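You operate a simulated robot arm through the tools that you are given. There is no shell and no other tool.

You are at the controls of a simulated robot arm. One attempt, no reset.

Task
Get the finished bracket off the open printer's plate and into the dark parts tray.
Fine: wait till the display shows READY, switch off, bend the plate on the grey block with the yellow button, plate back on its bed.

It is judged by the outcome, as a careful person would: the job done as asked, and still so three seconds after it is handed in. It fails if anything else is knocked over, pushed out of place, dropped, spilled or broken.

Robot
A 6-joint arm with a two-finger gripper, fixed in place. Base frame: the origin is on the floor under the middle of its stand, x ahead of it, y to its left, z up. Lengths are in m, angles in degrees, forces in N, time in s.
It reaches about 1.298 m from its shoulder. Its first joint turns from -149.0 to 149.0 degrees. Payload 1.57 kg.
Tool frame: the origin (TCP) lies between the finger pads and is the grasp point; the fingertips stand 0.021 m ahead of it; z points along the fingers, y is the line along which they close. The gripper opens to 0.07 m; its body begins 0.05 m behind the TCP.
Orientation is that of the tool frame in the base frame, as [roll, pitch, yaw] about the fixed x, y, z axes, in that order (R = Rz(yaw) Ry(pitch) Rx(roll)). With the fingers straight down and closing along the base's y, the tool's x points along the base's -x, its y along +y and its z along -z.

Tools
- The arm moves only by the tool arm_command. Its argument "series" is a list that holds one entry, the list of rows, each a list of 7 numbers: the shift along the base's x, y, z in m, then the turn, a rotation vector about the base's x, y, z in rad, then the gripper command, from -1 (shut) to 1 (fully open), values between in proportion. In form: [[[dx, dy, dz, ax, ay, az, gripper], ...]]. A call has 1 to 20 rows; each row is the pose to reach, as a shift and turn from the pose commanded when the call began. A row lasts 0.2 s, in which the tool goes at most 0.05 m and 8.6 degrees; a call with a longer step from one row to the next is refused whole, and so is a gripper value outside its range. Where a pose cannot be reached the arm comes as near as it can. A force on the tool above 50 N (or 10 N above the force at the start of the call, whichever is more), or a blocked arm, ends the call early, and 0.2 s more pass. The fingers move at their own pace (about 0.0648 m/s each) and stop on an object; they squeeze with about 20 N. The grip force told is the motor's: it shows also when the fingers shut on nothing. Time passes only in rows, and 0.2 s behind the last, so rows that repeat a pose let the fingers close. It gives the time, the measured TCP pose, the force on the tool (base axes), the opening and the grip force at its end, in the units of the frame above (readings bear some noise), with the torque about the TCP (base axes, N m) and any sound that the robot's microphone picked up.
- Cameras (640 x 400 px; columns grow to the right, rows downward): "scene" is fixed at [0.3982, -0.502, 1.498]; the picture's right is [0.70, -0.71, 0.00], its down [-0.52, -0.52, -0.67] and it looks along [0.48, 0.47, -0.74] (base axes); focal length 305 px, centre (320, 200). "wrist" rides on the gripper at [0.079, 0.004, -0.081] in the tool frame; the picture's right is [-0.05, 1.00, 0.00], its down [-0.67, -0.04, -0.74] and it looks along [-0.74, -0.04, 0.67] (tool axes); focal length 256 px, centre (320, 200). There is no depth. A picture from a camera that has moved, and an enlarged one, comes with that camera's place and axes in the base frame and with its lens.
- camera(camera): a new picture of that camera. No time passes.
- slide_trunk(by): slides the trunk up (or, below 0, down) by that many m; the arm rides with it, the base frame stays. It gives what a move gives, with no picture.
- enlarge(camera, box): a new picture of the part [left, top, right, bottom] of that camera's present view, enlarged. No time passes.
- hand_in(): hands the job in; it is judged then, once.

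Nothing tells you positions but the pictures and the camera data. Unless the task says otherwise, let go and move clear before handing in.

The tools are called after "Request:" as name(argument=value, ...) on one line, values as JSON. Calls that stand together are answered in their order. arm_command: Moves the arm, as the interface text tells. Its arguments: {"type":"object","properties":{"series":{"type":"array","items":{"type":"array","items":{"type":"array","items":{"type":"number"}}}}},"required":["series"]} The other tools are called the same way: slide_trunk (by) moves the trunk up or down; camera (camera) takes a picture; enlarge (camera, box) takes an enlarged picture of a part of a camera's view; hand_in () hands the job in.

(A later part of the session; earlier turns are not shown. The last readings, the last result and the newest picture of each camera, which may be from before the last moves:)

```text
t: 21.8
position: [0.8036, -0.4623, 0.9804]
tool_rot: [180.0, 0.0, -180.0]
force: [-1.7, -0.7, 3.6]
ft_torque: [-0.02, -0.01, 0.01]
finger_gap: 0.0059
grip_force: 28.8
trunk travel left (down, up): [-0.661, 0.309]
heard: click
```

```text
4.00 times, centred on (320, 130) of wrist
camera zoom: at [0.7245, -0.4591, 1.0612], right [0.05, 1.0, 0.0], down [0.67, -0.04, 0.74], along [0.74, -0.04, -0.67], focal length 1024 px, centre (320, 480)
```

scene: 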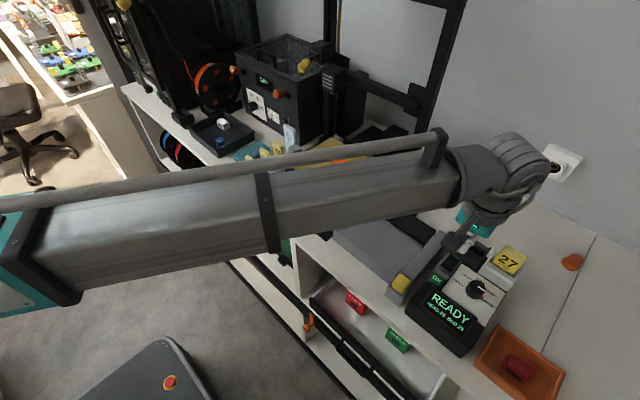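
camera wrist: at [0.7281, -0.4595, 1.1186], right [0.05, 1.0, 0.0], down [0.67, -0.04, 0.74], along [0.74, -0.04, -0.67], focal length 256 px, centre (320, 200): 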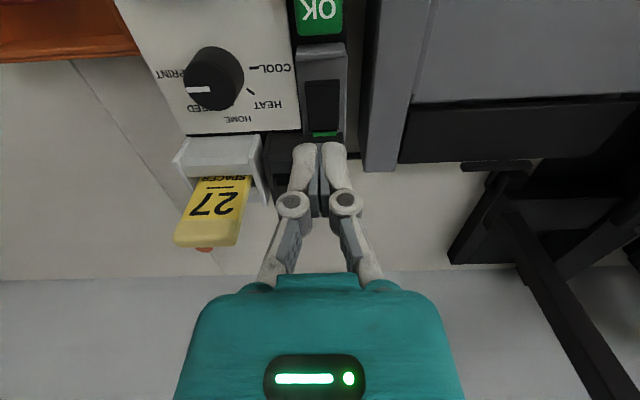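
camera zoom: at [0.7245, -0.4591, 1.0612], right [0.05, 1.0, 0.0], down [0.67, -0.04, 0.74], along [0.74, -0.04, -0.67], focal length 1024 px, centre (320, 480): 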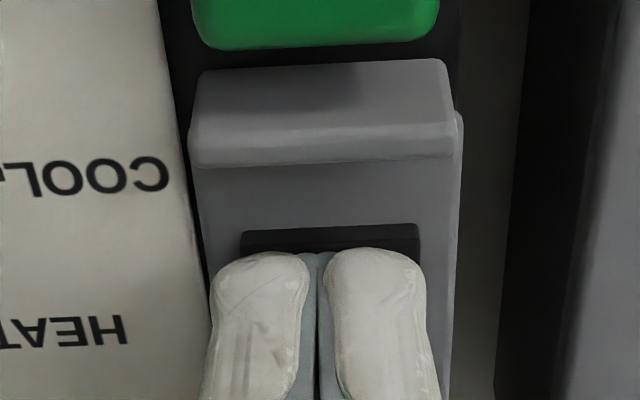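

A click was heard with only about 4 N of contact. I'll lift and check the rocker and display.

Request:
slide_trunk(by=0.07)

Request:
camera(camera="scene")

Request:
camera(camera="wrist")

Request:
enlarge(camera="scene", box=[410, 230, 530, 350])

Request:
enlarge(camera="wrist", box=[280, 40, 380, 150])

```text
t: 22.9
position: [0.8035, -0.4624, 1.0492]
tool_rot: [180.0, -0.1, -180.0]
force: [0.2, 0.0, -0.4]
ft_torque: [-0.01, 0.03, -0.03]
finger_gap: 0.0
grip_force: 29.2
trunk travel left (down, up): [-0.731, 0.239]
```

```text
taken
```

scene: 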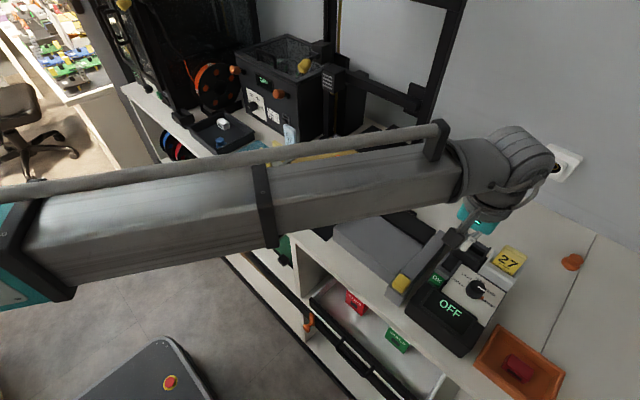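

```text
taken
camera wrist: at [0.7252, -0.4593, 1.1306], right [0.05, 1.0, 0.0], down [0.67, -0.04, 0.74], along [0.74, -0.04, -0.67], focal length 256 px, centre (320, 200)
```

wrist: 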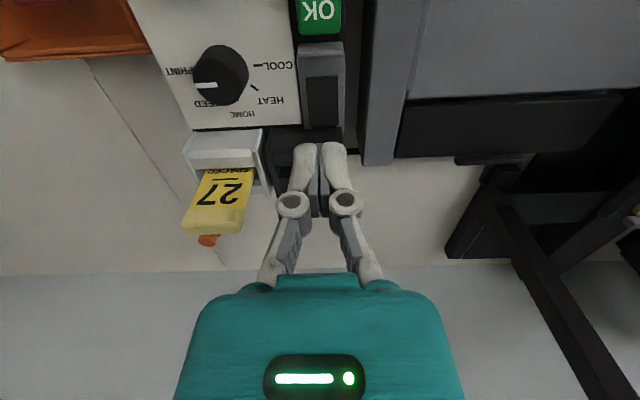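

```text
3.33 times, centred on (470, 290) of scene
camera zoom: at [0.3982, -0.502, 1.498], right [0.7, -0.71, 0.0], down [-0.52, -0.52, -0.67], along [0.48, 0.47, -0.74], focal length 1016 px, centre (-180, -100)
```

zoom: 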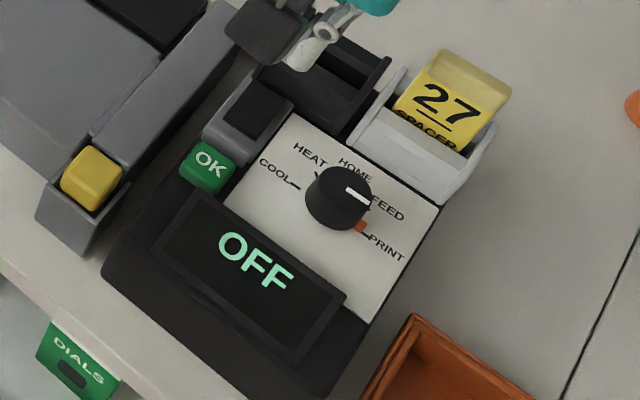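

```text
3.64 times, centred on (330, 95) of wrist
camera zoom: at [0.7252, -0.4593, 1.1306], right [0.05, 1.0, 0.0], down [0.67, -0.04, 0.74], along [0.74, -0.04, -0.67], focal length 931 px, centre (284, 582)
```

zoom: 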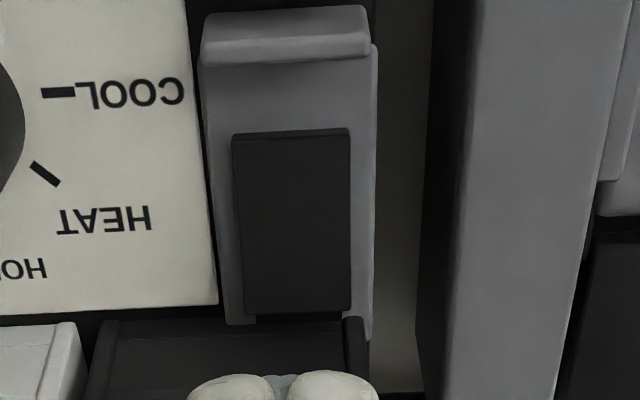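

The printer is OFF and the rocker has flipped. Next I'll raise, retract and go look at the plate, its black cube and the clips from close by.

Request:
slide_trunk(by=0.04)

Request:
arm_command(series=[[[-0.04, 0.02, 0.0, 0, 0, 0, 1], [-0.08, 0.05, 0.0, 0, 0, 0, 1], [-0.11, 0.085, 0.0, 0, 0, 0, 1], [-0.14, 0.12, 0.0, 0, 0, 0, 1], [-0.16, 0.16, 0.0, 0, 0, 0, 1], [-0.17, 0.205, 0.0, 0, 0, 0, 1], [-0.17, 0.25, 0.0, 0, 0, 0, 1], [-0.17, 0.295, 0.0, 0, 0, 0, 1], [-0.17, 0.34, 0.0, 0, 0, 0, 1], [-0.17, 0.36, 0.0, 0, 0, 0, 1], [-0.17, 0.36, 0.0, 0, 0, 0, 1]]])

Request:
camera(camera="wrist")

Request:
enlarge(camera="wrist", box=[210, 70, 430, 270])

```text
t: 23.7
position: [0.8038, -0.4611, 1.0896]
tool_rot: [-180.0, -0.1, 180.0]
force: [0.2, 0.2, 1.1]
ft_torque: [0.02, 0.03, 0.0]
finger_gap: 0.0
grip_force: 28.7
trunk travel left (down, up): [-0.771, 0.199]
```

```text
t: 26.1
position: [0.6324, -0.103, 1.0888]
tool_rot: [180.0, -0.1, 179.9]
force: [-0.6, 0.7, -0.9]
ft_torque: [-0.01, 0.0, -0.01]
finger_gap: 0.0703
grip_force: 0.0
trunk travel left (down, up): [-0.771, 0.199]
```

```text
taken
camera wrist: at [0.5544, -0.1, 1.1707], right [0.05, 1.0, 0.0], down [0.67, -0.04, 0.74], along [0.74, -0.04, -0.67], focal length 256 px, centre (320, 200)
```

wrist: 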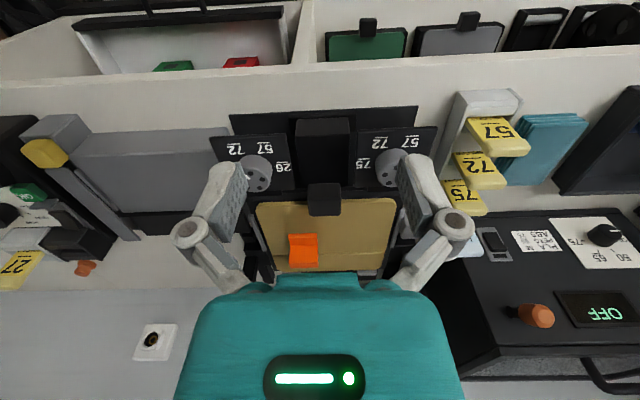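

```text
2.00 times, centred on (320, 170) of wrist
camera zoom: at [0.5544, -0.1, 1.1707], right [0.05, 1.0, 0.0], down [0.67, -0.04, 0.74], along [0.74, -0.04, -0.67], focal length 512 px, centre (320, 260)
```

zoom: 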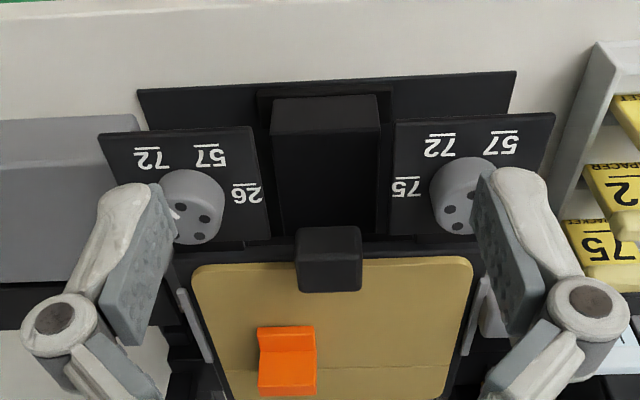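

Request:
enlarge(camera="wrist", box=[270, 160, 380, 240])

Request:
enlarge(camera="scene", box=[270, 150, 350, 220])

Request:
arm_command(series=[[[0.045, 0.02, 0.0, 0, 0, 0, 1], [0.07, 0.03, 0.0, 0, 0, 0, 1], [0.07, 0.03, 0.0, 0, 0, 0, 1]]])

Request:
camera(camera="wrist")

Request:
enlarge(camera="wrist", box=[220, 100, 420, 290])

Request:
enlarge(camera="wrist", box=[270, 110, 380, 190])

```text
5.00 times, centred on (325, 200) of wrist
camera zoom: at [0.5544, -0.1, 1.1707], right [0.05, 1.0, 0.0], down [0.67, -0.04, 0.74], along [0.74, -0.04, -0.67], focal length 1280 px, centre (295, 200)
```

zoom: 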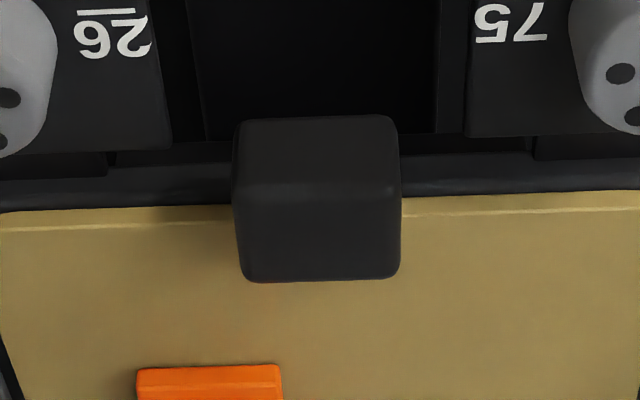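

```text
5.71 times, centred on (310, 185) of scene
camera zoom: at [0.3982, -0.502, 1.498], right [0.7, -0.71, 0.0], down [-0.52, -0.52, -0.67], along [0.48, 0.47, -0.74], focal length 1742 px, centre (377, 286)
```

zoom: 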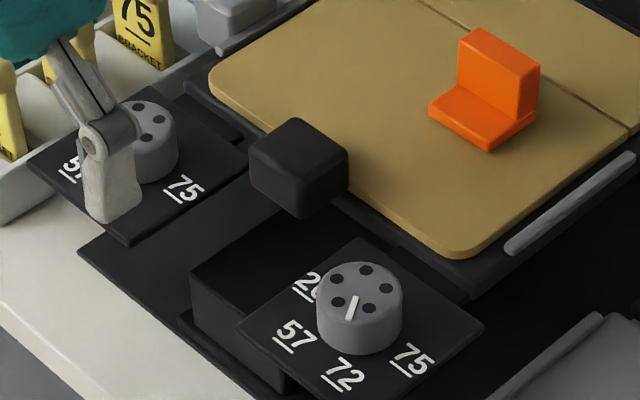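

```text
t: 26.9
position: [0.7024, -0.073, 1.0894]
tool_rot: [-180.0, -0.1, -180.0]
force: [1.4, 0.2, 0.0]
ft_torque: [-0.02, -0.01, 0.01]
finger_gap: 0.07
grip_force: 0.0
trunk travel left (down, up): [-0.771, 0.199]
```

```text
taken
camera wrist: at [0.6241, -0.0701, 1.1708], right [0.05, 1.0, 0.0], down [0.67, -0.04, 0.74], along [0.74, -0.04, -0.67], focal length 256 px, centre (320, 200)
```

wrist: 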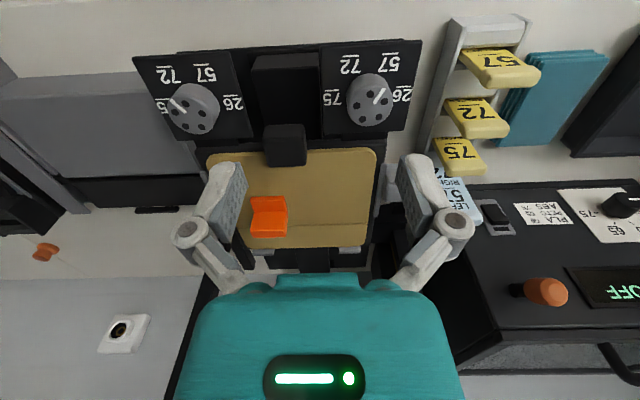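

```text
2.11 times, centred on (320, 195) of wrist
camera zoom: at [0.6241, -0.0701, 1.1708], right [0.05, 1.0, 0.0], down [0.67, -0.04, 0.74], along [0.74, -0.04, -0.67], focal length 539 px, centre (320, 210)
```

zoom: 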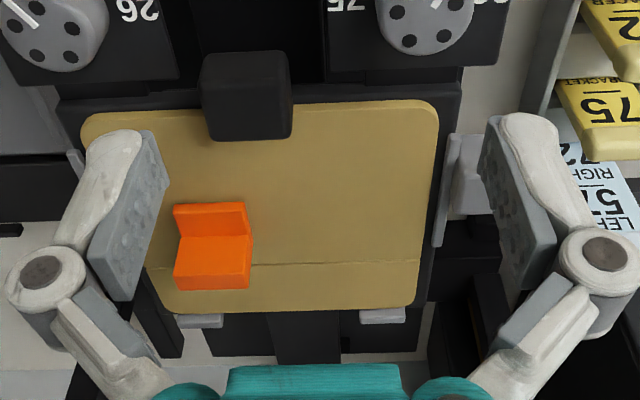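

```text
5.00 times, centred on (325, 150) of wrist
camera zoom: at [0.6241, -0.0701, 1.1708], right [0.05, 1.0, 0.0], down [0.67, -0.04, 0.74], along [0.74, -0.04, -0.67], focal length 1280 px, centre (295, 450)
```

zoom: 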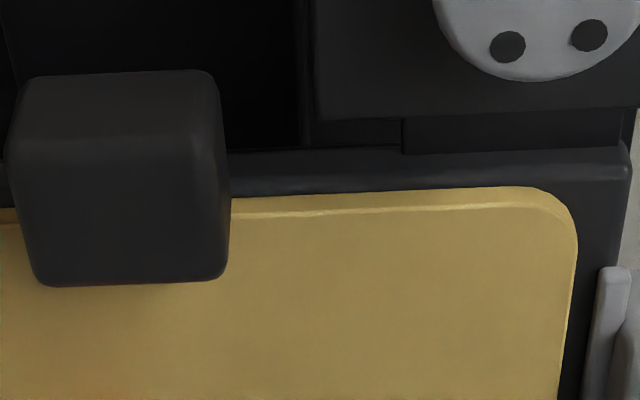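

The black cube is at about x 0.737–0.768, y −0.122…−0.090, top z ≈ 1.001, and the plate top is z ≈ 0.984. Before pulling, I want to understand the grey cube on the plate's left side, so I'll look at it closely.

Request:
arm_command(series=[[[0.0, 0.04, 0.0, 0, 0, 0, 1], [0.01, 0.08, 0.0, 0, 0, 0, 1], [0.02, 0.09, 0.0, 0, 0, 0, 1], [0.02, 0.09, 0.0, 0, 0, 0, 1]]])

Request:
camera(camera="wrist")

Request:
enlarge(camera="wrist", box=[240, 130, 380, 270])

Request:
enlarge(camera="scene", box=[270, 110, 350, 170])

Request:
enlarge(camera="scene", box=[340, 130, 440, 220])

```text
t: 27.9
position: [0.7233, 0.0171, 1.0901]
tool_rot: [-180.0, -0.1, 180.0]
force: [-0.3, 0.7, 0.1]
ft_torque: [0.02, 0.0, 0.03]
finger_gap: 0.0702
grip_force: 0.1
trunk travel left (down, up): [-0.771, 0.199]
```

```text
taken
camera wrist: at [0.6448, 0.0199, 1.1707], right [0.05, 1.0, 0.0], down [0.67, -0.04, 0.74], along [0.74, -0.04, -0.67], focal length 256 px, centre (320, 200)
```

wrist: 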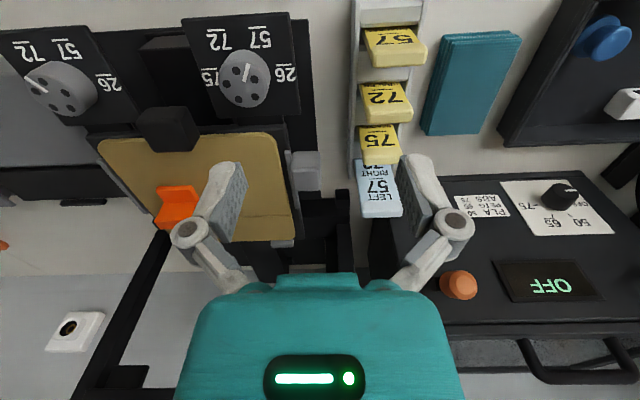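

```text
2.86 times, centred on (310, 200) of wrist
camera zoom: at [0.6448, 0.0199, 1.1707], right [0.05, 1.0, 0.0], down [0.67, -0.04, 0.74], along [0.74, -0.04, -0.67], focal length 731 px, centre (349, 200)
```

zoom: 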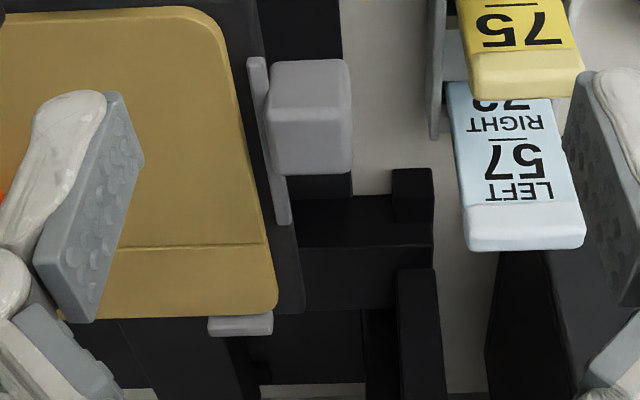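

```text
6.67 times, centred on (310, 140) of scene
camera zoom: at [0.3982, -0.502, 1.498], right [0.7, -0.71, 0.0], down [-0.52, -0.52, -0.67], along [0.48, 0.47, -0.74], focal length 2032 px, centre (387, 600)
```

zoom: 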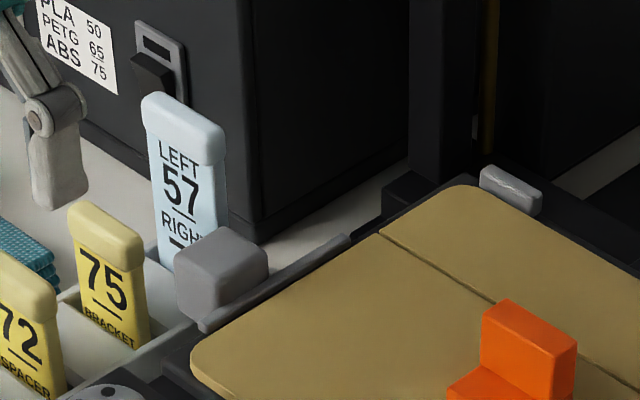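

```text
4.44 times, centred on (390, 175) of scene
camera zoom: at [0.3982, -0.502, 1.498], right [0.7, -0.71, 0.0], down [-0.52, -0.52, -0.67], along [0.48, 0.47, -0.74], focal length 1355 px, centre (9, 311)
```

zoom: 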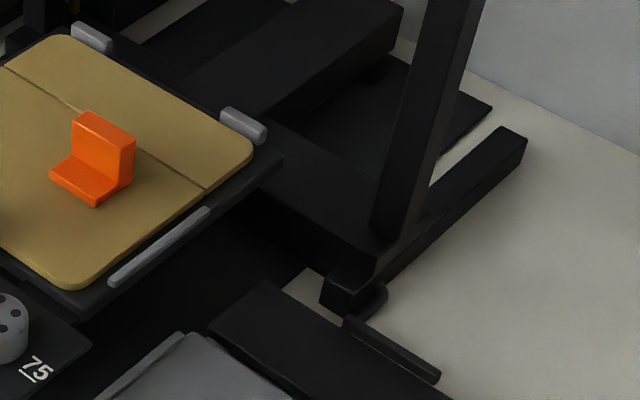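

The rails are just side guides, and the grey cube belongs to the bed's left rail, so the plate isn't clamped. I'll move above the black handle and check what lies around and under it before lowering.

Request:
arm_command(series=[[[0.005, -0.04, 0.0, 0, 0, 0, 0.45], [0.01, -0.08, 0.0, 0, 0, 0, 0.45], [0.02, -0.115, 0.0, 0, 0, 0, 0.45], [0.0242, -0.1235, 0.0, 0, 0, 0, 0.45], [0.0242, -0.1235, 0.0, 0, 0, 0, 0.45]]])

Request:
slide_trunk(by=-0.04)

Request:
camera(camera="wrist")

Request:
enlarge(camera="wrist", box=[260, 60, 380, 180])

Request:
enlarge(camera="scene", box=[250, 140, 350, 220])

```text
t: 29.1
position: [0.7483, -0.1054, 1.0902]
tool_rot: [180.0, -0.2, -180.0]
force: [0.5, -1.0, -0.3]
ft_torque: [0.01, 0.0, 0.01]
finger_gap: 0.0504
grip_force: 0.1
trunk travel left (down, up): [-0.771, 0.199]
```

```text
t: 29.9
position: [0.7474, -0.1053, 1.0488]
tool_rot: [-179.9, -0.2, 180.0]
force: [-0.7, 0.1, 0.7]
ft_torque: [0.0, -0.03, -0.01]
finger_gap: 0.0508
grip_force: 0.0
trunk travel left (down, up): [-0.731, 0.239]
```

```text
taken
camera wrist: at [0.6693, -0.1024, 1.1307], right [0.05, 1.0, 0.0], down [0.67, -0.04, 0.74], along [0.74, -0.04, -0.67], focal length 256 px, centre (320, 200)
```

wrist: 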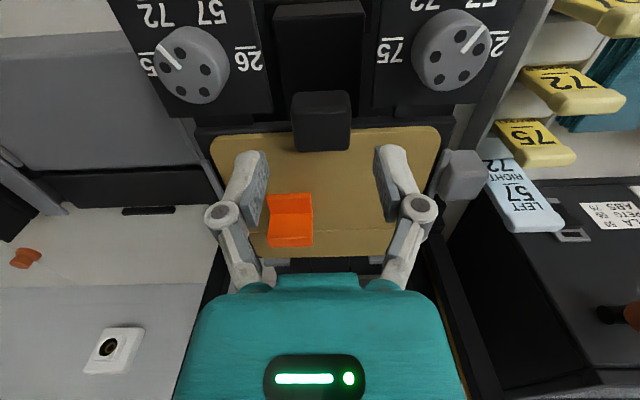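

```text
3.33 times, centred on (320, 120) of wrist
camera zoom: at [0.6693, -0.1024, 1.1307], right [0.05, 1.0, 0.0], down [0.67, -0.04, 0.74], along [0.74, -0.04, -0.67], focal length 853 px, centre (320, 467)
```

zoom: 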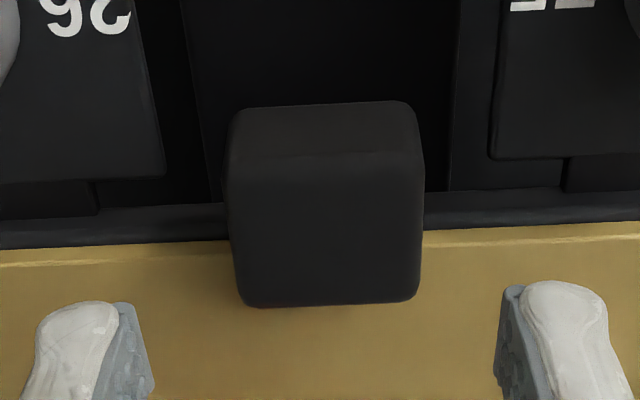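

```text
5.00 times, centred on (300, 180) of scene
camera zoom: at [0.3982, -0.502, 1.498], right [0.7, -0.71, 0.0], down [-0.52, -0.52, -0.67], along [0.48, 0.47, -0.74], focal length 1524 px, centre (420, 300)
```

zoom: 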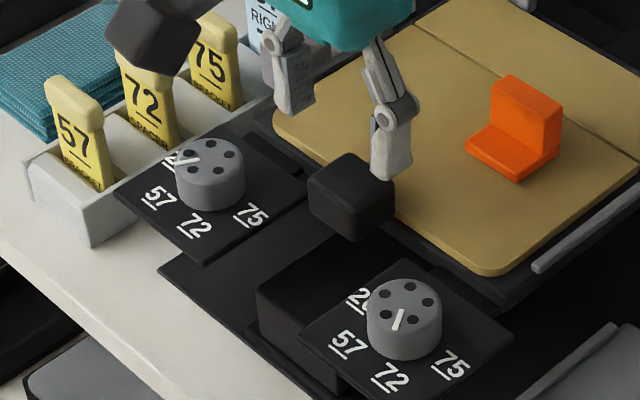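

The handle is centred at y ≈ −0.106, with free space beside and in front of it. Lowering with the fingers open 5 cm around it to TCP z ≈ 1.0.

Request:
slide_trunk(by=-0.03)

Request:
slide_trunk(by=-0.019)

Request:
camera(camera="wrist")

Request:
enlarge(camera="scene", box=[250, 140, 350, 220])

```text
t: 30.7
position: [0.7476, -0.1062, 1.0184]
tool_rot: [-179.9, -0.2, -179.9]
force: [0.1, -0.1, 1.3]
ft_torque: [-0.02, 0.01, 0.0]
finger_gap: 0.051
grip_force: 0.1
trunk travel left (down, up): [-0.701, 0.269]
```

```text
t: 31.4
position: [0.7476, -0.1057, 1.0011]
tool_rot: [-180.0, -0.1, 179.9]
force: [0.3, 0.8, 0.1]
ft_torque: [0.0, 0.02, 0.0]
finger_gap: 0.0506
grip_force: 0.0
trunk travel left (down, up): [-0.682, 0.288]
```

```text
taken
camera wrist: at [0.6693, -0.1024, 1.0817], right [0.05, 1.0, 0.0], down [0.67, -0.04, 0.74], along [0.74, -0.04, -0.67], focal length 256 px, centre (320, 200)
```

wrist: 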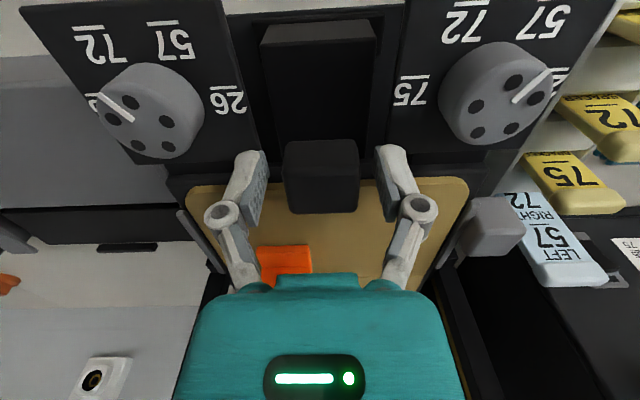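

```text
5.00 times, centred on (300, 180) of scene
camera zoom: at [0.3982, -0.502, 1.498], right [0.7, -0.71, 0.0], down [-0.52, -0.52, -0.67], along [0.48, 0.47, -0.74], focal length 1524 px, centre (420, 300)
```

zoom: 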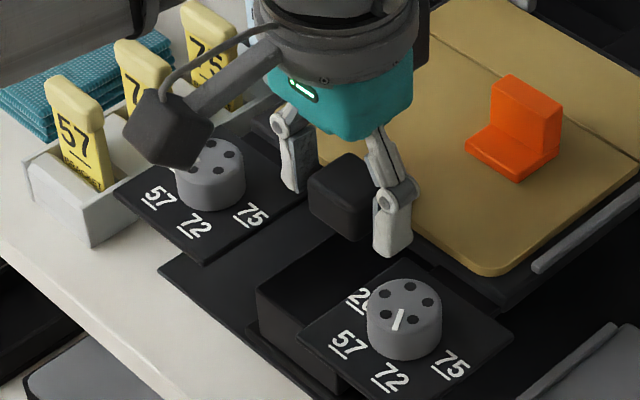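

Fingers straddle the handle cleanly. Closing now.

Request:
arm_command(series=[[[0, 0, 0, 0, 0, 0, -1], [0, 0, 0, 0, 0, 0, -1], [0, 0, 0, 0, 0, 0, -1], [0, 0, 0, 0, 0, 0, -1]]])

Request:
camera(camera="wrist")

Request:
enlarge(camera="scene", box=[250, 120, 400, 220])

```text
t: 32.4
position: [0.7469, -0.1048, 1.0014]
tool_rot: [-180.0, -0.1, -180.0]
force: [0.3, 3.3, 2.1]
ft_torque: [0.12, 0.03, 0.08]
finger_gap: 0.034
grip_force: 20.2
trunk travel left (down, up): [-0.682, 0.288]
```

```text
taken
camera wrist: at [0.6693, -0.102, 1.0818], right [0.05, 1.0, 0.0], down [0.67, -0.04, 0.74], along [0.74, -0.04, -0.67], focal length 256 px, centre (320, 200)
```

wrist: 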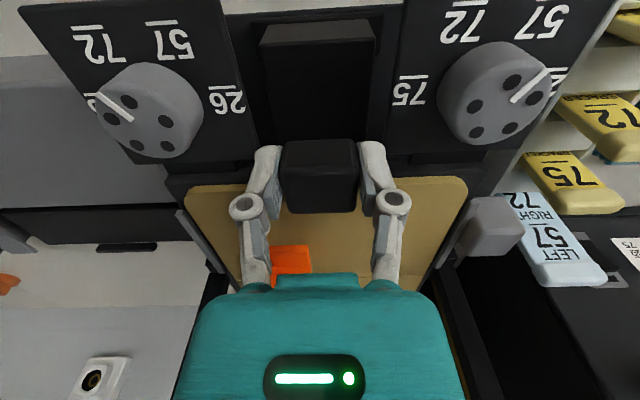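

```text
4.00 times, centred on (325, 170) of scene
camera zoom: at [0.3982, -0.502, 1.498], right [0.7, -0.71, 0.0], down [-0.52, -0.52, -0.67], along [0.48, 0.47, -0.74], focal length 1219 px, centre (300, 320)
```

zoom: 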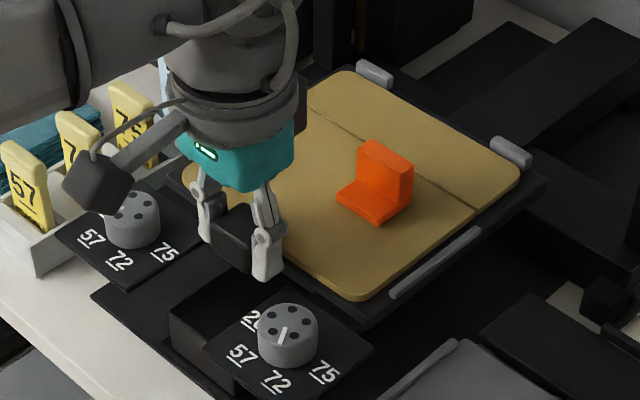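

Grip holds the handle (gap 34 mm) with a slight sideways force; I'll relieve that with a sub-millimetre shift, then lift a little and check.

Request:
arm_command(series=[[[0, 0.001, 0, 0, 0, 0, -1], [0, 0.001, 0, 0, 0, 0, -1]]])

Request:
slide_trunk(by=0.006)

Request:
enlarge(camera="scene", box=[250, 120, 400, 220])

Request:
camera(camera="wrist")

```text
t: 33.0
position: [0.747, -0.1044, 1.0009]
tool_rot: [-180.0, 0.0, 180.0]
force: [1.1, -2.4, 3.2]
ft_torque: [0.02, -0.05, -0.23]
finger_gap: 0.0335
grip_force: 19.9
trunk travel left (down, up): [-0.682, 0.288]
```

```text
t: 33.5
position: [0.7483, -0.1041, 1.0056]
tool_rot: [-180.0, -0.1, 180.0]
force: [0.2, 0.9, -1.4]
ft_torque: [0.0, 0.17, 0.01]
finger_gap: 0.0335
grip_force: 20.6
trunk travel left (down, up): [-0.688, 0.282]
```

```text
4.00 times, centred on (325, 170) of scene
camera zoom: at [0.3982, -0.502, 1.498], right [0.7, -0.71, 0.0], down [-0.52, -0.52, -0.67], along [0.48, 0.47, -0.74], focal length 1219 px, centre (300, 320)
```

zoom: 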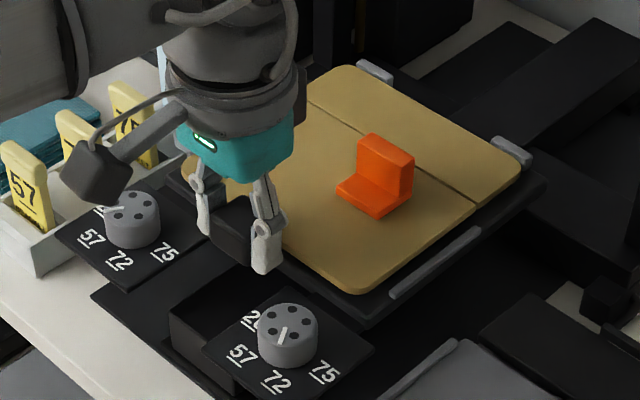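

```text
taken
camera wrist: at [0.6697, -0.1012, 1.0875], right [0.05, 1.0, 0.0], down [0.67, -0.04, 0.74], along [0.74, -0.04, -0.67], focal length 256 px, centre (320, 200)
```

wrist: 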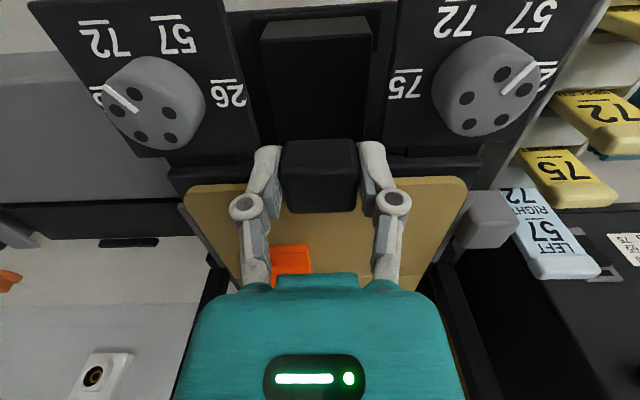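

The plate came free with about 1.5 N on the tool and stays level. I'll lift 4 cm more and check the plate hasn't sagged.

Request:
slide_trunk(by=0.04)

Request:
camera(camera="scene")

Request:
camera(camera="wrist")

Request:
enlarge(camera="scene", box=[250, 100, 430, 220])

```text
t: 34.3
position: [0.7482, -0.1052, 1.0461]
tool_rot: [179.9, 0.0, 180.0]
force: [-0.5, 0.1, -2.1]
ft_torque: [0.0, 0.12, -0.02]
finger_gap: 0.0337
grip_force: 19.7
trunk travel left (down, up): [-0.728, 0.242]
```

```text
taken
```

scene: 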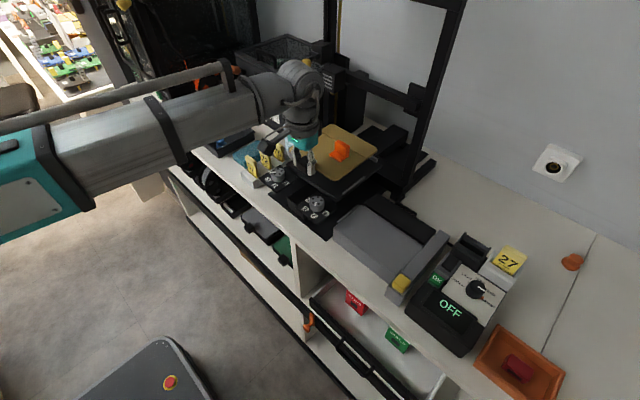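

```text
taken
camera wrist: at [0.6696, -0.1013, 1.1276], right [0.05, 1.0, 0.0], down [0.67, -0.04, 0.74], along [0.74, -0.04, -0.67], focal length 256 px, centre (320, 200)
```

wrist: 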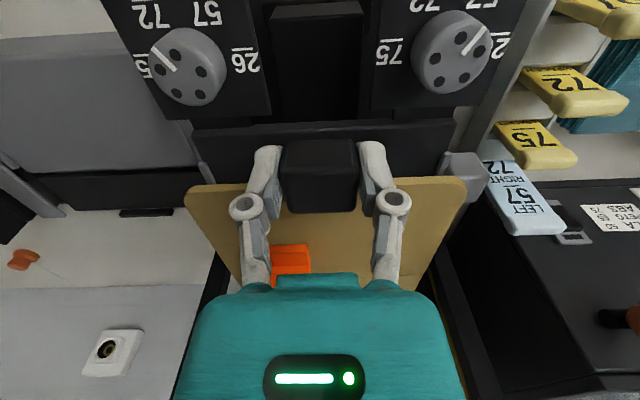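

```text
3.33 times, centred on (340, 160) of scene
camera zoom: at [0.3982, -0.502, 1.498], right [0.7, -0.71, 0.0], down [-0.52, -0.52, -0.67], along [0.48, 0.47, -0.74], focal length 1016 px, centre (253, 333)
```

zoom: 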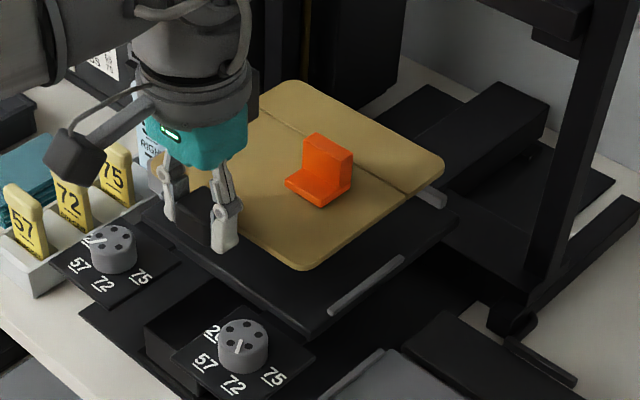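

The plate is held level and clear of the bed (the grey cube stays with the bed). Before carrying it over, I'll measure the bender's rails and edges precisely from zoomed views.

Request:
enlarge(camera="scene", box=[325, 185, 395, 245])

Request:
enlarge(camera="scene", box=[385, 220, 455, 300])

Request:
enlarge(camera="scene", box=[360, 180, 450, 250])

Request:
enlarge(camera="scene", box=[325, 185, 455, 305])

```text
6.67 times, centred on (360, 215) of scene
camera zoom: at [0.3982, -0.502, 1.498], right [0.7, -0.71, 0.0], down [-0.52, -0.52, -0.67], along [0.48, 0.47, -0.74], focal length 2032 px, centre (53, 100)
```

zoom: 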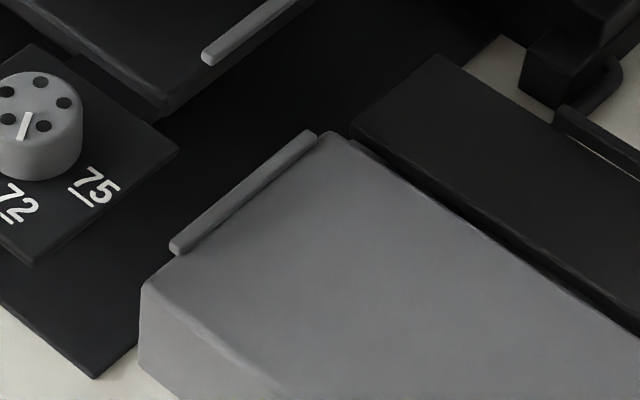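

```text
5.00 times, centred on (420, 260) of scene
camera zoom: at [0.3982, -0.502, 1.498], right [0.7, -0.71, 0.0], down [-0.52, -0.52, -0.67], along [0.48, 0.47, -0.74], focal length 1524 px, centre (-180, -100)
```

zoom: 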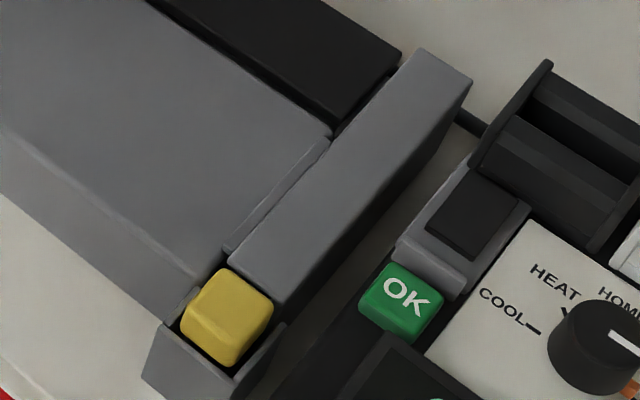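

```text
5.71 times, centred on (405, 215) of scene
camera zoom: at [0.3982, -0.502, 1.498], right [0.7, -0.71, 0.0], down [-0.52, -0.52, -0.67], along [0.48, 0.47, -0.74], focal length 1742 px, centre (-166, 114)
```

zoom: 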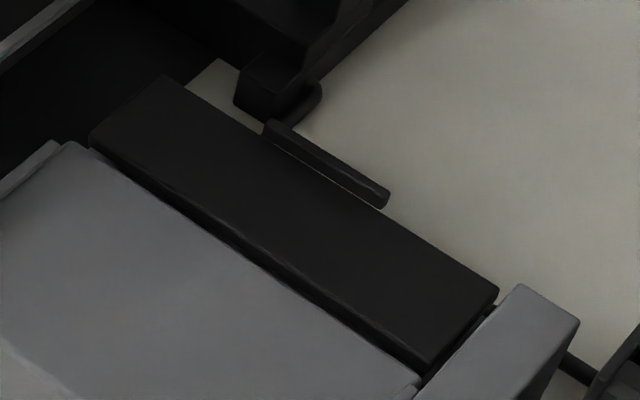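

```text
3.33 times, centred on (390, 245) of scene
camera zoom: at [0.3982, -0.502, 1.498], right [0.7, -0.71, 0.0], down [-0.52, -0.52, -0.67], along [0.48, 0.47, -0.74], focal length 1016 px, centre (87, 50)
```

zoom: 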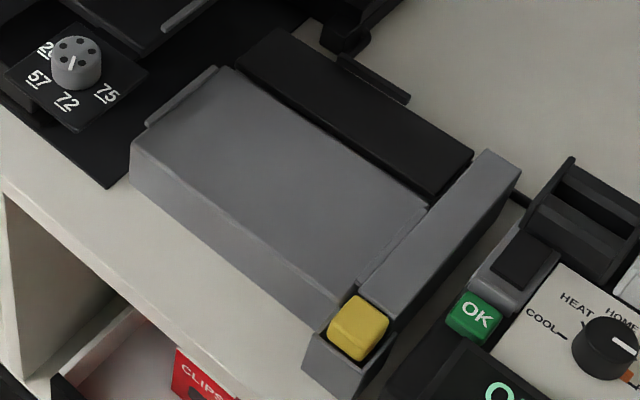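

I have the bender's guides at roughly y −0.223 (left) and −0.397 (right), block top z ≈ 0.936, x 0.723–0.82. I'll measure the held plate's edges more precisely relative to the tool before moving over.

Request:
enlarge(camera="scene", box=[320, 120, 390, 190])

Request:
enlarge(camera="scene", box=[270, 110, 340, 180])

Request:
enlarge(camera="wrist", box=[400, 150, 500, 300])

Request:
enlarge(camera="wrist", box=[150, 150, 250, 300])

```text
5.71 times, centred on (355, 155) of scene
camera zoom: at [0.3982, -0.502, 1.498], right [0.7, -0.71, 0.0], down [-0.52, -0.52, -0.67], along [0.48, 0.47, -0.74], focal length 1742 px, centre (120, 457)
```

zoom: 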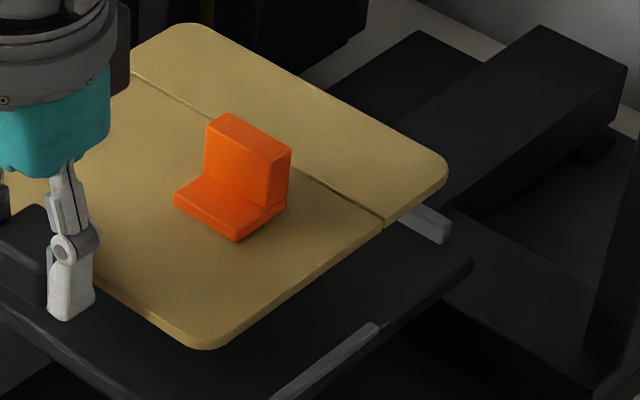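

```text
5.71 times, centred on (305, 145) of scene
camera zoom: at [0.3982, -0.502, 1.498], right [0.7, -0.71, 0.0], down [-0.52, -0.52, -0.67], along [0.48, 0.47, -0.74], focal length 1742 px, centre (406, 514)
```

zoom: 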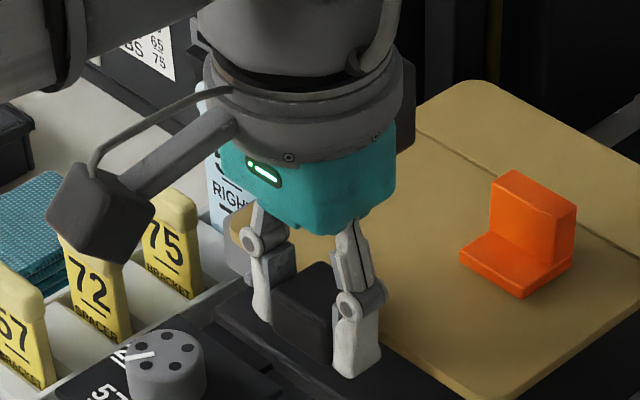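

```text
2.67 times, centred on (450, 225) of wrist
camera zoom: at [0.6696, -0.1013, 1.1276], right [0.05, 1.0, 0.0], down [0.67, -0.04, 0.74], along [0.74, -0.04, -0.67], focal length 683 px, centre (-27, 133)
```

zoom: 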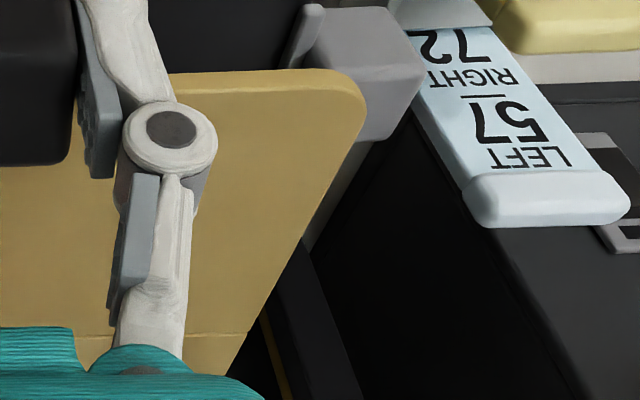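

```text
2.67 times, centred on (200, 225) of wrist
camera zoom: at [0.6696, -0.1013, 1.1276], right [0.05, 1.0, 0.0], down [0.67, -0.04, 0.74], along [0.74, -0.04, -0.67], focal length 683 px, centre (640, 133)
```

zoom: 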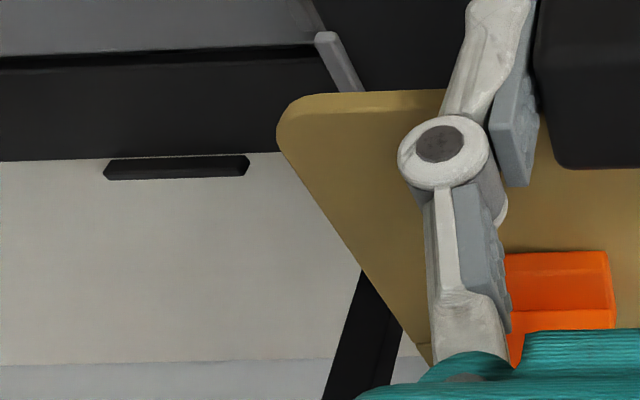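

Plate geometry: about 164 mm wide, 162 mm deep, front edge 17 mm ahead of the TCP, crease 127 mm ahead, top 20 mm below the TCP. The bender's crease gap is at x ≈ 0.828 and its guide centre y ≈ −0.311, so the target TCP is about (0.701, −0.311). I'll retract first, then move sideways slowly at this height.

Request:
arm_command(series=[[[-0.012, 0, 0, 0, 0, 0, -1], [-0.028, 0, 0, 0, 0, 0, -1], [-0.042, 0, 0, 0, 0, 0, -1], [-0.0476, -0.01, 0, 0, 0, 0, -1], [-0.0476, -0.03, 0, 0, 0, 0, -1], [-0.0476, -0.05, 0, 0, 0, 0, -1], [-0.0476, -0.07, 0, 0, 0, 0, -1], [-0.0476, -0.09, 0, 0, 0, 0, -1], [-0.0476, -0.11, 0, 0, 0, 0, -1], [-0.0476, -0.13, 0, 0, 0, 0, -1], [-0.0476, -0.15, 0, 0, 0, 0, -1], [-0.0476, -0.17, 0, 0, 0, 0, -1], [-0.0476, -0.188, 0, 0, 0, 0, -1], [-0.0476, -0.2, 0, 0, 0, 0, -1], [-0.0476, -0.2057, 0, 0, 0, 0, -1], [-0.0476, -0.2057, 0, 0, 0, 0, -1]]])

Request:
camera(camera="scene")

Request:
camera(camera="wrist")

Request:
enlarge(camera="scene", box=[320, 170, 460, 300])

```text
t: 37.7
position: [0.6992, -0.3094, 1.0459]
tool_rot: [-180.0, -0.2, -180.0]
force: [0.0, -0.8, -2.3]
ft_torque: [0.01, 0.08, 0.02]
finger_gap: 0.0336
grip_force: 20.2
trunk travel left (down, up): [-0.728, 0.242]
```

```text
taken
```

scene: 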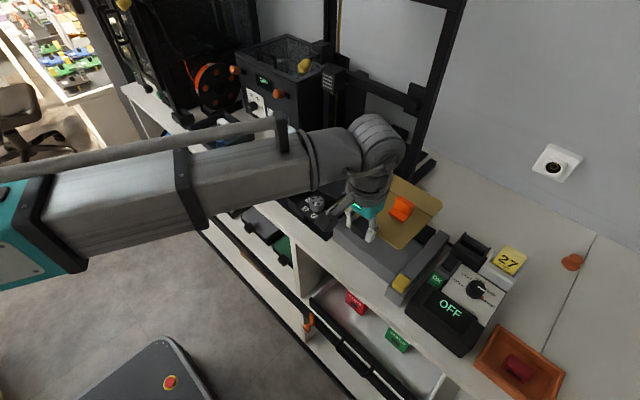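

```text
taken
camera wrist: at [0.6214, -0.3071, 1.1276], right [0.05, 1.0, 0.0], down [0.67, -0.04, 0.74], along [0.74, -0.04, -0.67], focal length 256 px, centre (320, 200)
```

wrist: 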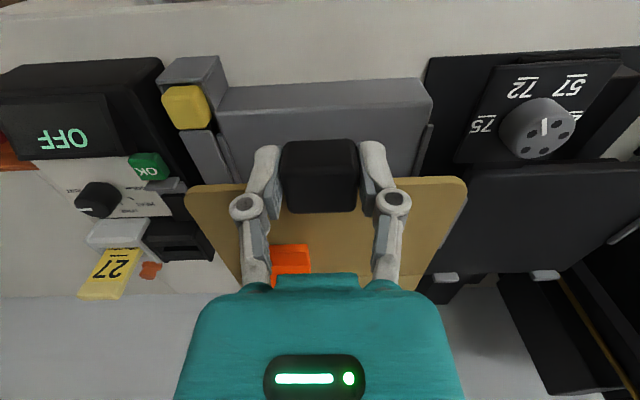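

```text
3.08 times, centred on (390, 235) of scene
camera zoom: at [0.3982, -0.502, 1.498], right [0.7, -0.71, 0.0], down [-0.52, -0.52, -0.67], along [0.48, 0.47, -0.74], focal length 938 px, centre (105, 92)
```

zoom: 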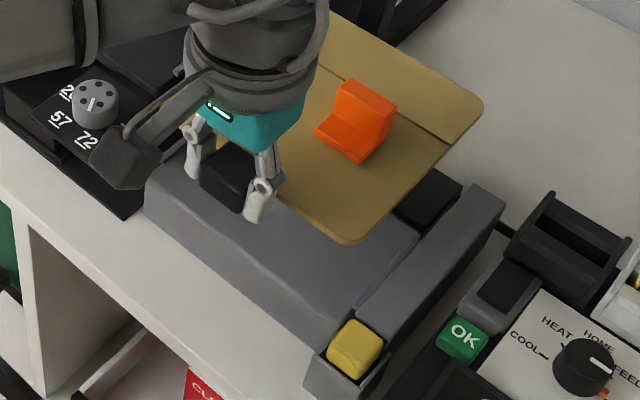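

The plate hovers over the bender. I'll zoom on the visible guide ends and block front edge to fine-tune alignment before lowering.

Request:
enlarge(camera="wrist", box=[180, 60, 280, 210])

Request:
enlarge(camera="wrist", box=[380, 60, 480, 210])

Request:
enlarge(camera="scene", box=[380, 180, 450, 270])

```text
2.67 times, centred on (230, 135) of wrist
camera zoom: at [0.6214, -0.3071, 1.1276], right [0.05, 1.0, 0.0], down [0.67, -0.04, 0.74], along [0.74, -0.04, -0.67], focal length 683 px, centre (560, 373)
```

zoom: 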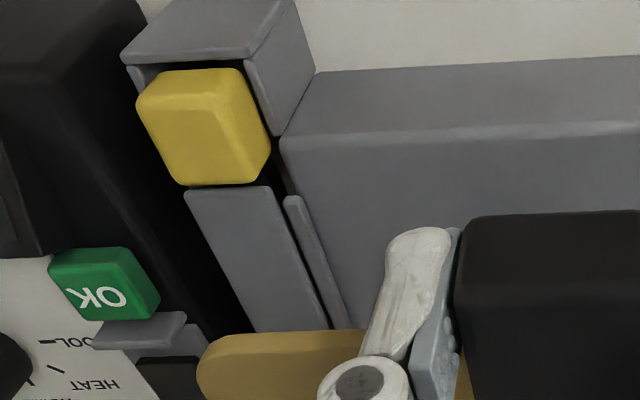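

```text
2.67 times, centred on (430, 135) of wrist
camera zoom: at [0.6214, -0.3071, 1.1276], right [0.05, 1.0, 0.0], down [0.67, -0.04, 0.74], along [0.74, -0.04, -0.67], focal length 683 px, centre (27, 373)
```

zoom: 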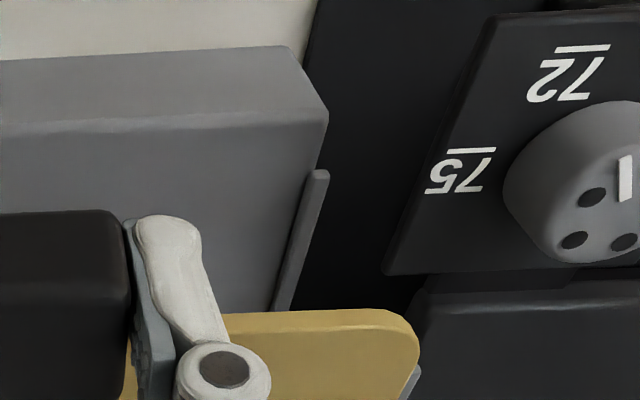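

```text
4.44 times, centred on (415, 225) of scene
camera zoom: at [0.3982, -0.502, 1.498], right [0.7, -0.71, 0.0], down [-0.52, -0.52, -0.67], along [0.48, 0.47, -0.74], focal length 1355 px, centre (-102, 89)
```

zoom: 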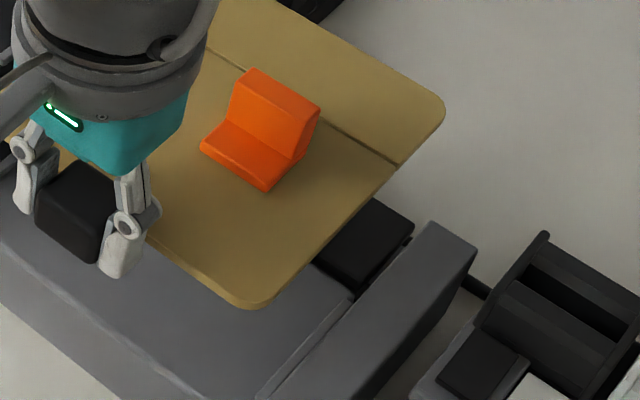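

The guides' inner faces come out at y −0.226 and −0.395 (centre −0.3105), and the plate is centred at −0.3105. I'll lower 7 cm and check again just above the guides.

Request:
slide_trunk(by=-0.07)

Request:
camera(camera="wrist")

Request:
enlarge(camera="scene", box=[320, 170, 460, 300])

Request:
enlarge(camera="scene", box=[380, 190, 450, 270])

Request:
enlarge(camera="wrist", box=[180, 60, 280, 210])

Request:
enlarge(camera="wrist", box=[380, 60, 480, 210])

```text
t: 38.8
position: [0.6993, -0.3113, 0.976]
tool_rot: [180.0, -0.1, -180.0]
force: [1.0, 0.2, -1.4]
ft_torque: [0.0, 0.18, -0.03]
finger_gap: 0.0336
grip_force: 20.4
trunk travel left (down, up): [-0.658, 0.312]
```

```text
taken
camera wrist: at [0.6213, -0.3069, 1.0576], right [0.05, 1.0, 0.0], down [0.67, -0.04, 0.74], along [0.74, -0.04, -0.67], focal length 256 px, centre (320, 200)
```

wrist: 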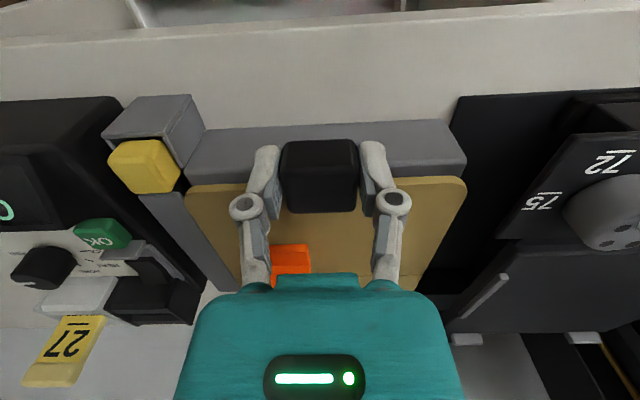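

```text
3.08 times, centred on (390, 235) of scene
camera zoom: at [0.3982, -0.502, 1.498], right [0.7, -0.71, 0.0], down [-0.52, -0.52, -0.67], along [0.48, 0.47, -0.74], focal length 938 px, centre (105, 92)
```

zoom: 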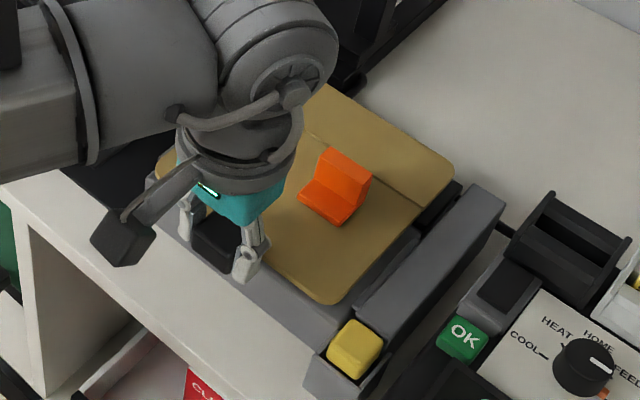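

```text
5.00 times, centred on (415, 230) of scene
camera zoom: at [0.3982, -0.502, 1.498], right [0.7, -0.71, 0.0], down [-0.52, -0.52, -0.67], along [0.48, 0.47, -0.74], focal length 1524 px, centre (-155, 50)
```

zoom: 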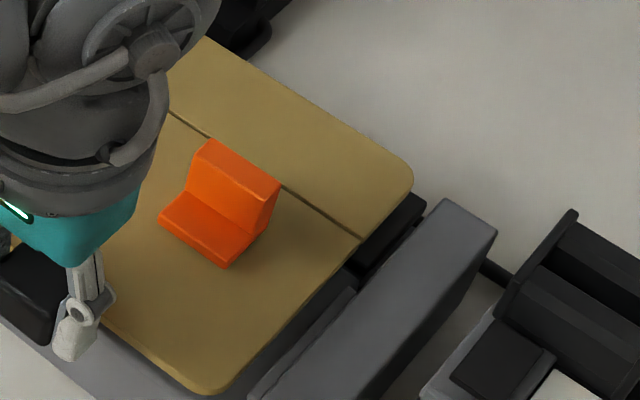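

```text
2.67 times, centred on (230, 135) of wrist
camera zoom: at [0.6213, -0.3069, 1.0576], right [0.05, 1.0, 0.0], down [0.67, -0.04, 0.74], along [0.74, -0.04, -0.67], focal length 683 px, centre (560, 373)
```

zoom: 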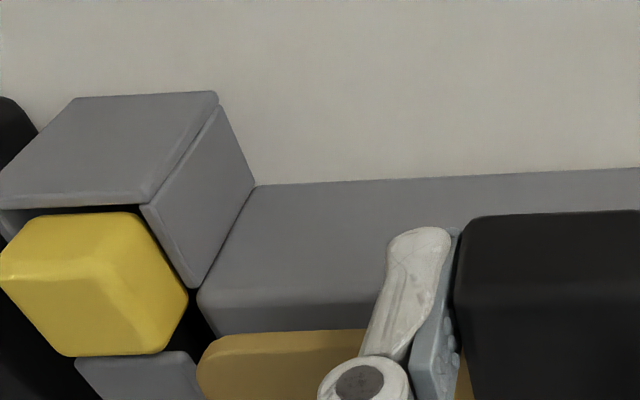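

```text
2.67 times, centred on (430, 135) of wrist
camera zoom: at [0.6213, -0.3069, 1.0576], right [0.05, 1.0, 0.0], down [0.67, -0.04, 0.74], along [0.74, -0.04, -0.67], focal length 683 px, centre (27, 373)
```

zoom: 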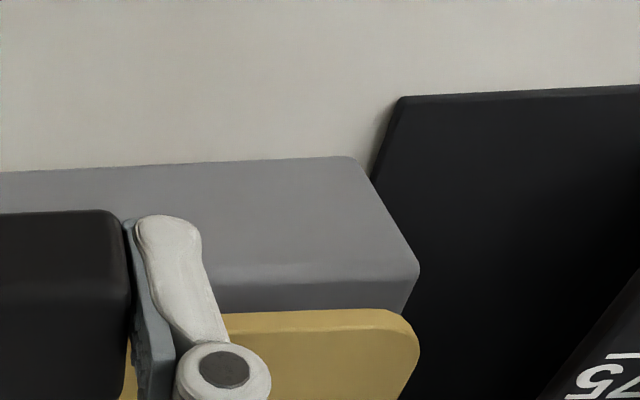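

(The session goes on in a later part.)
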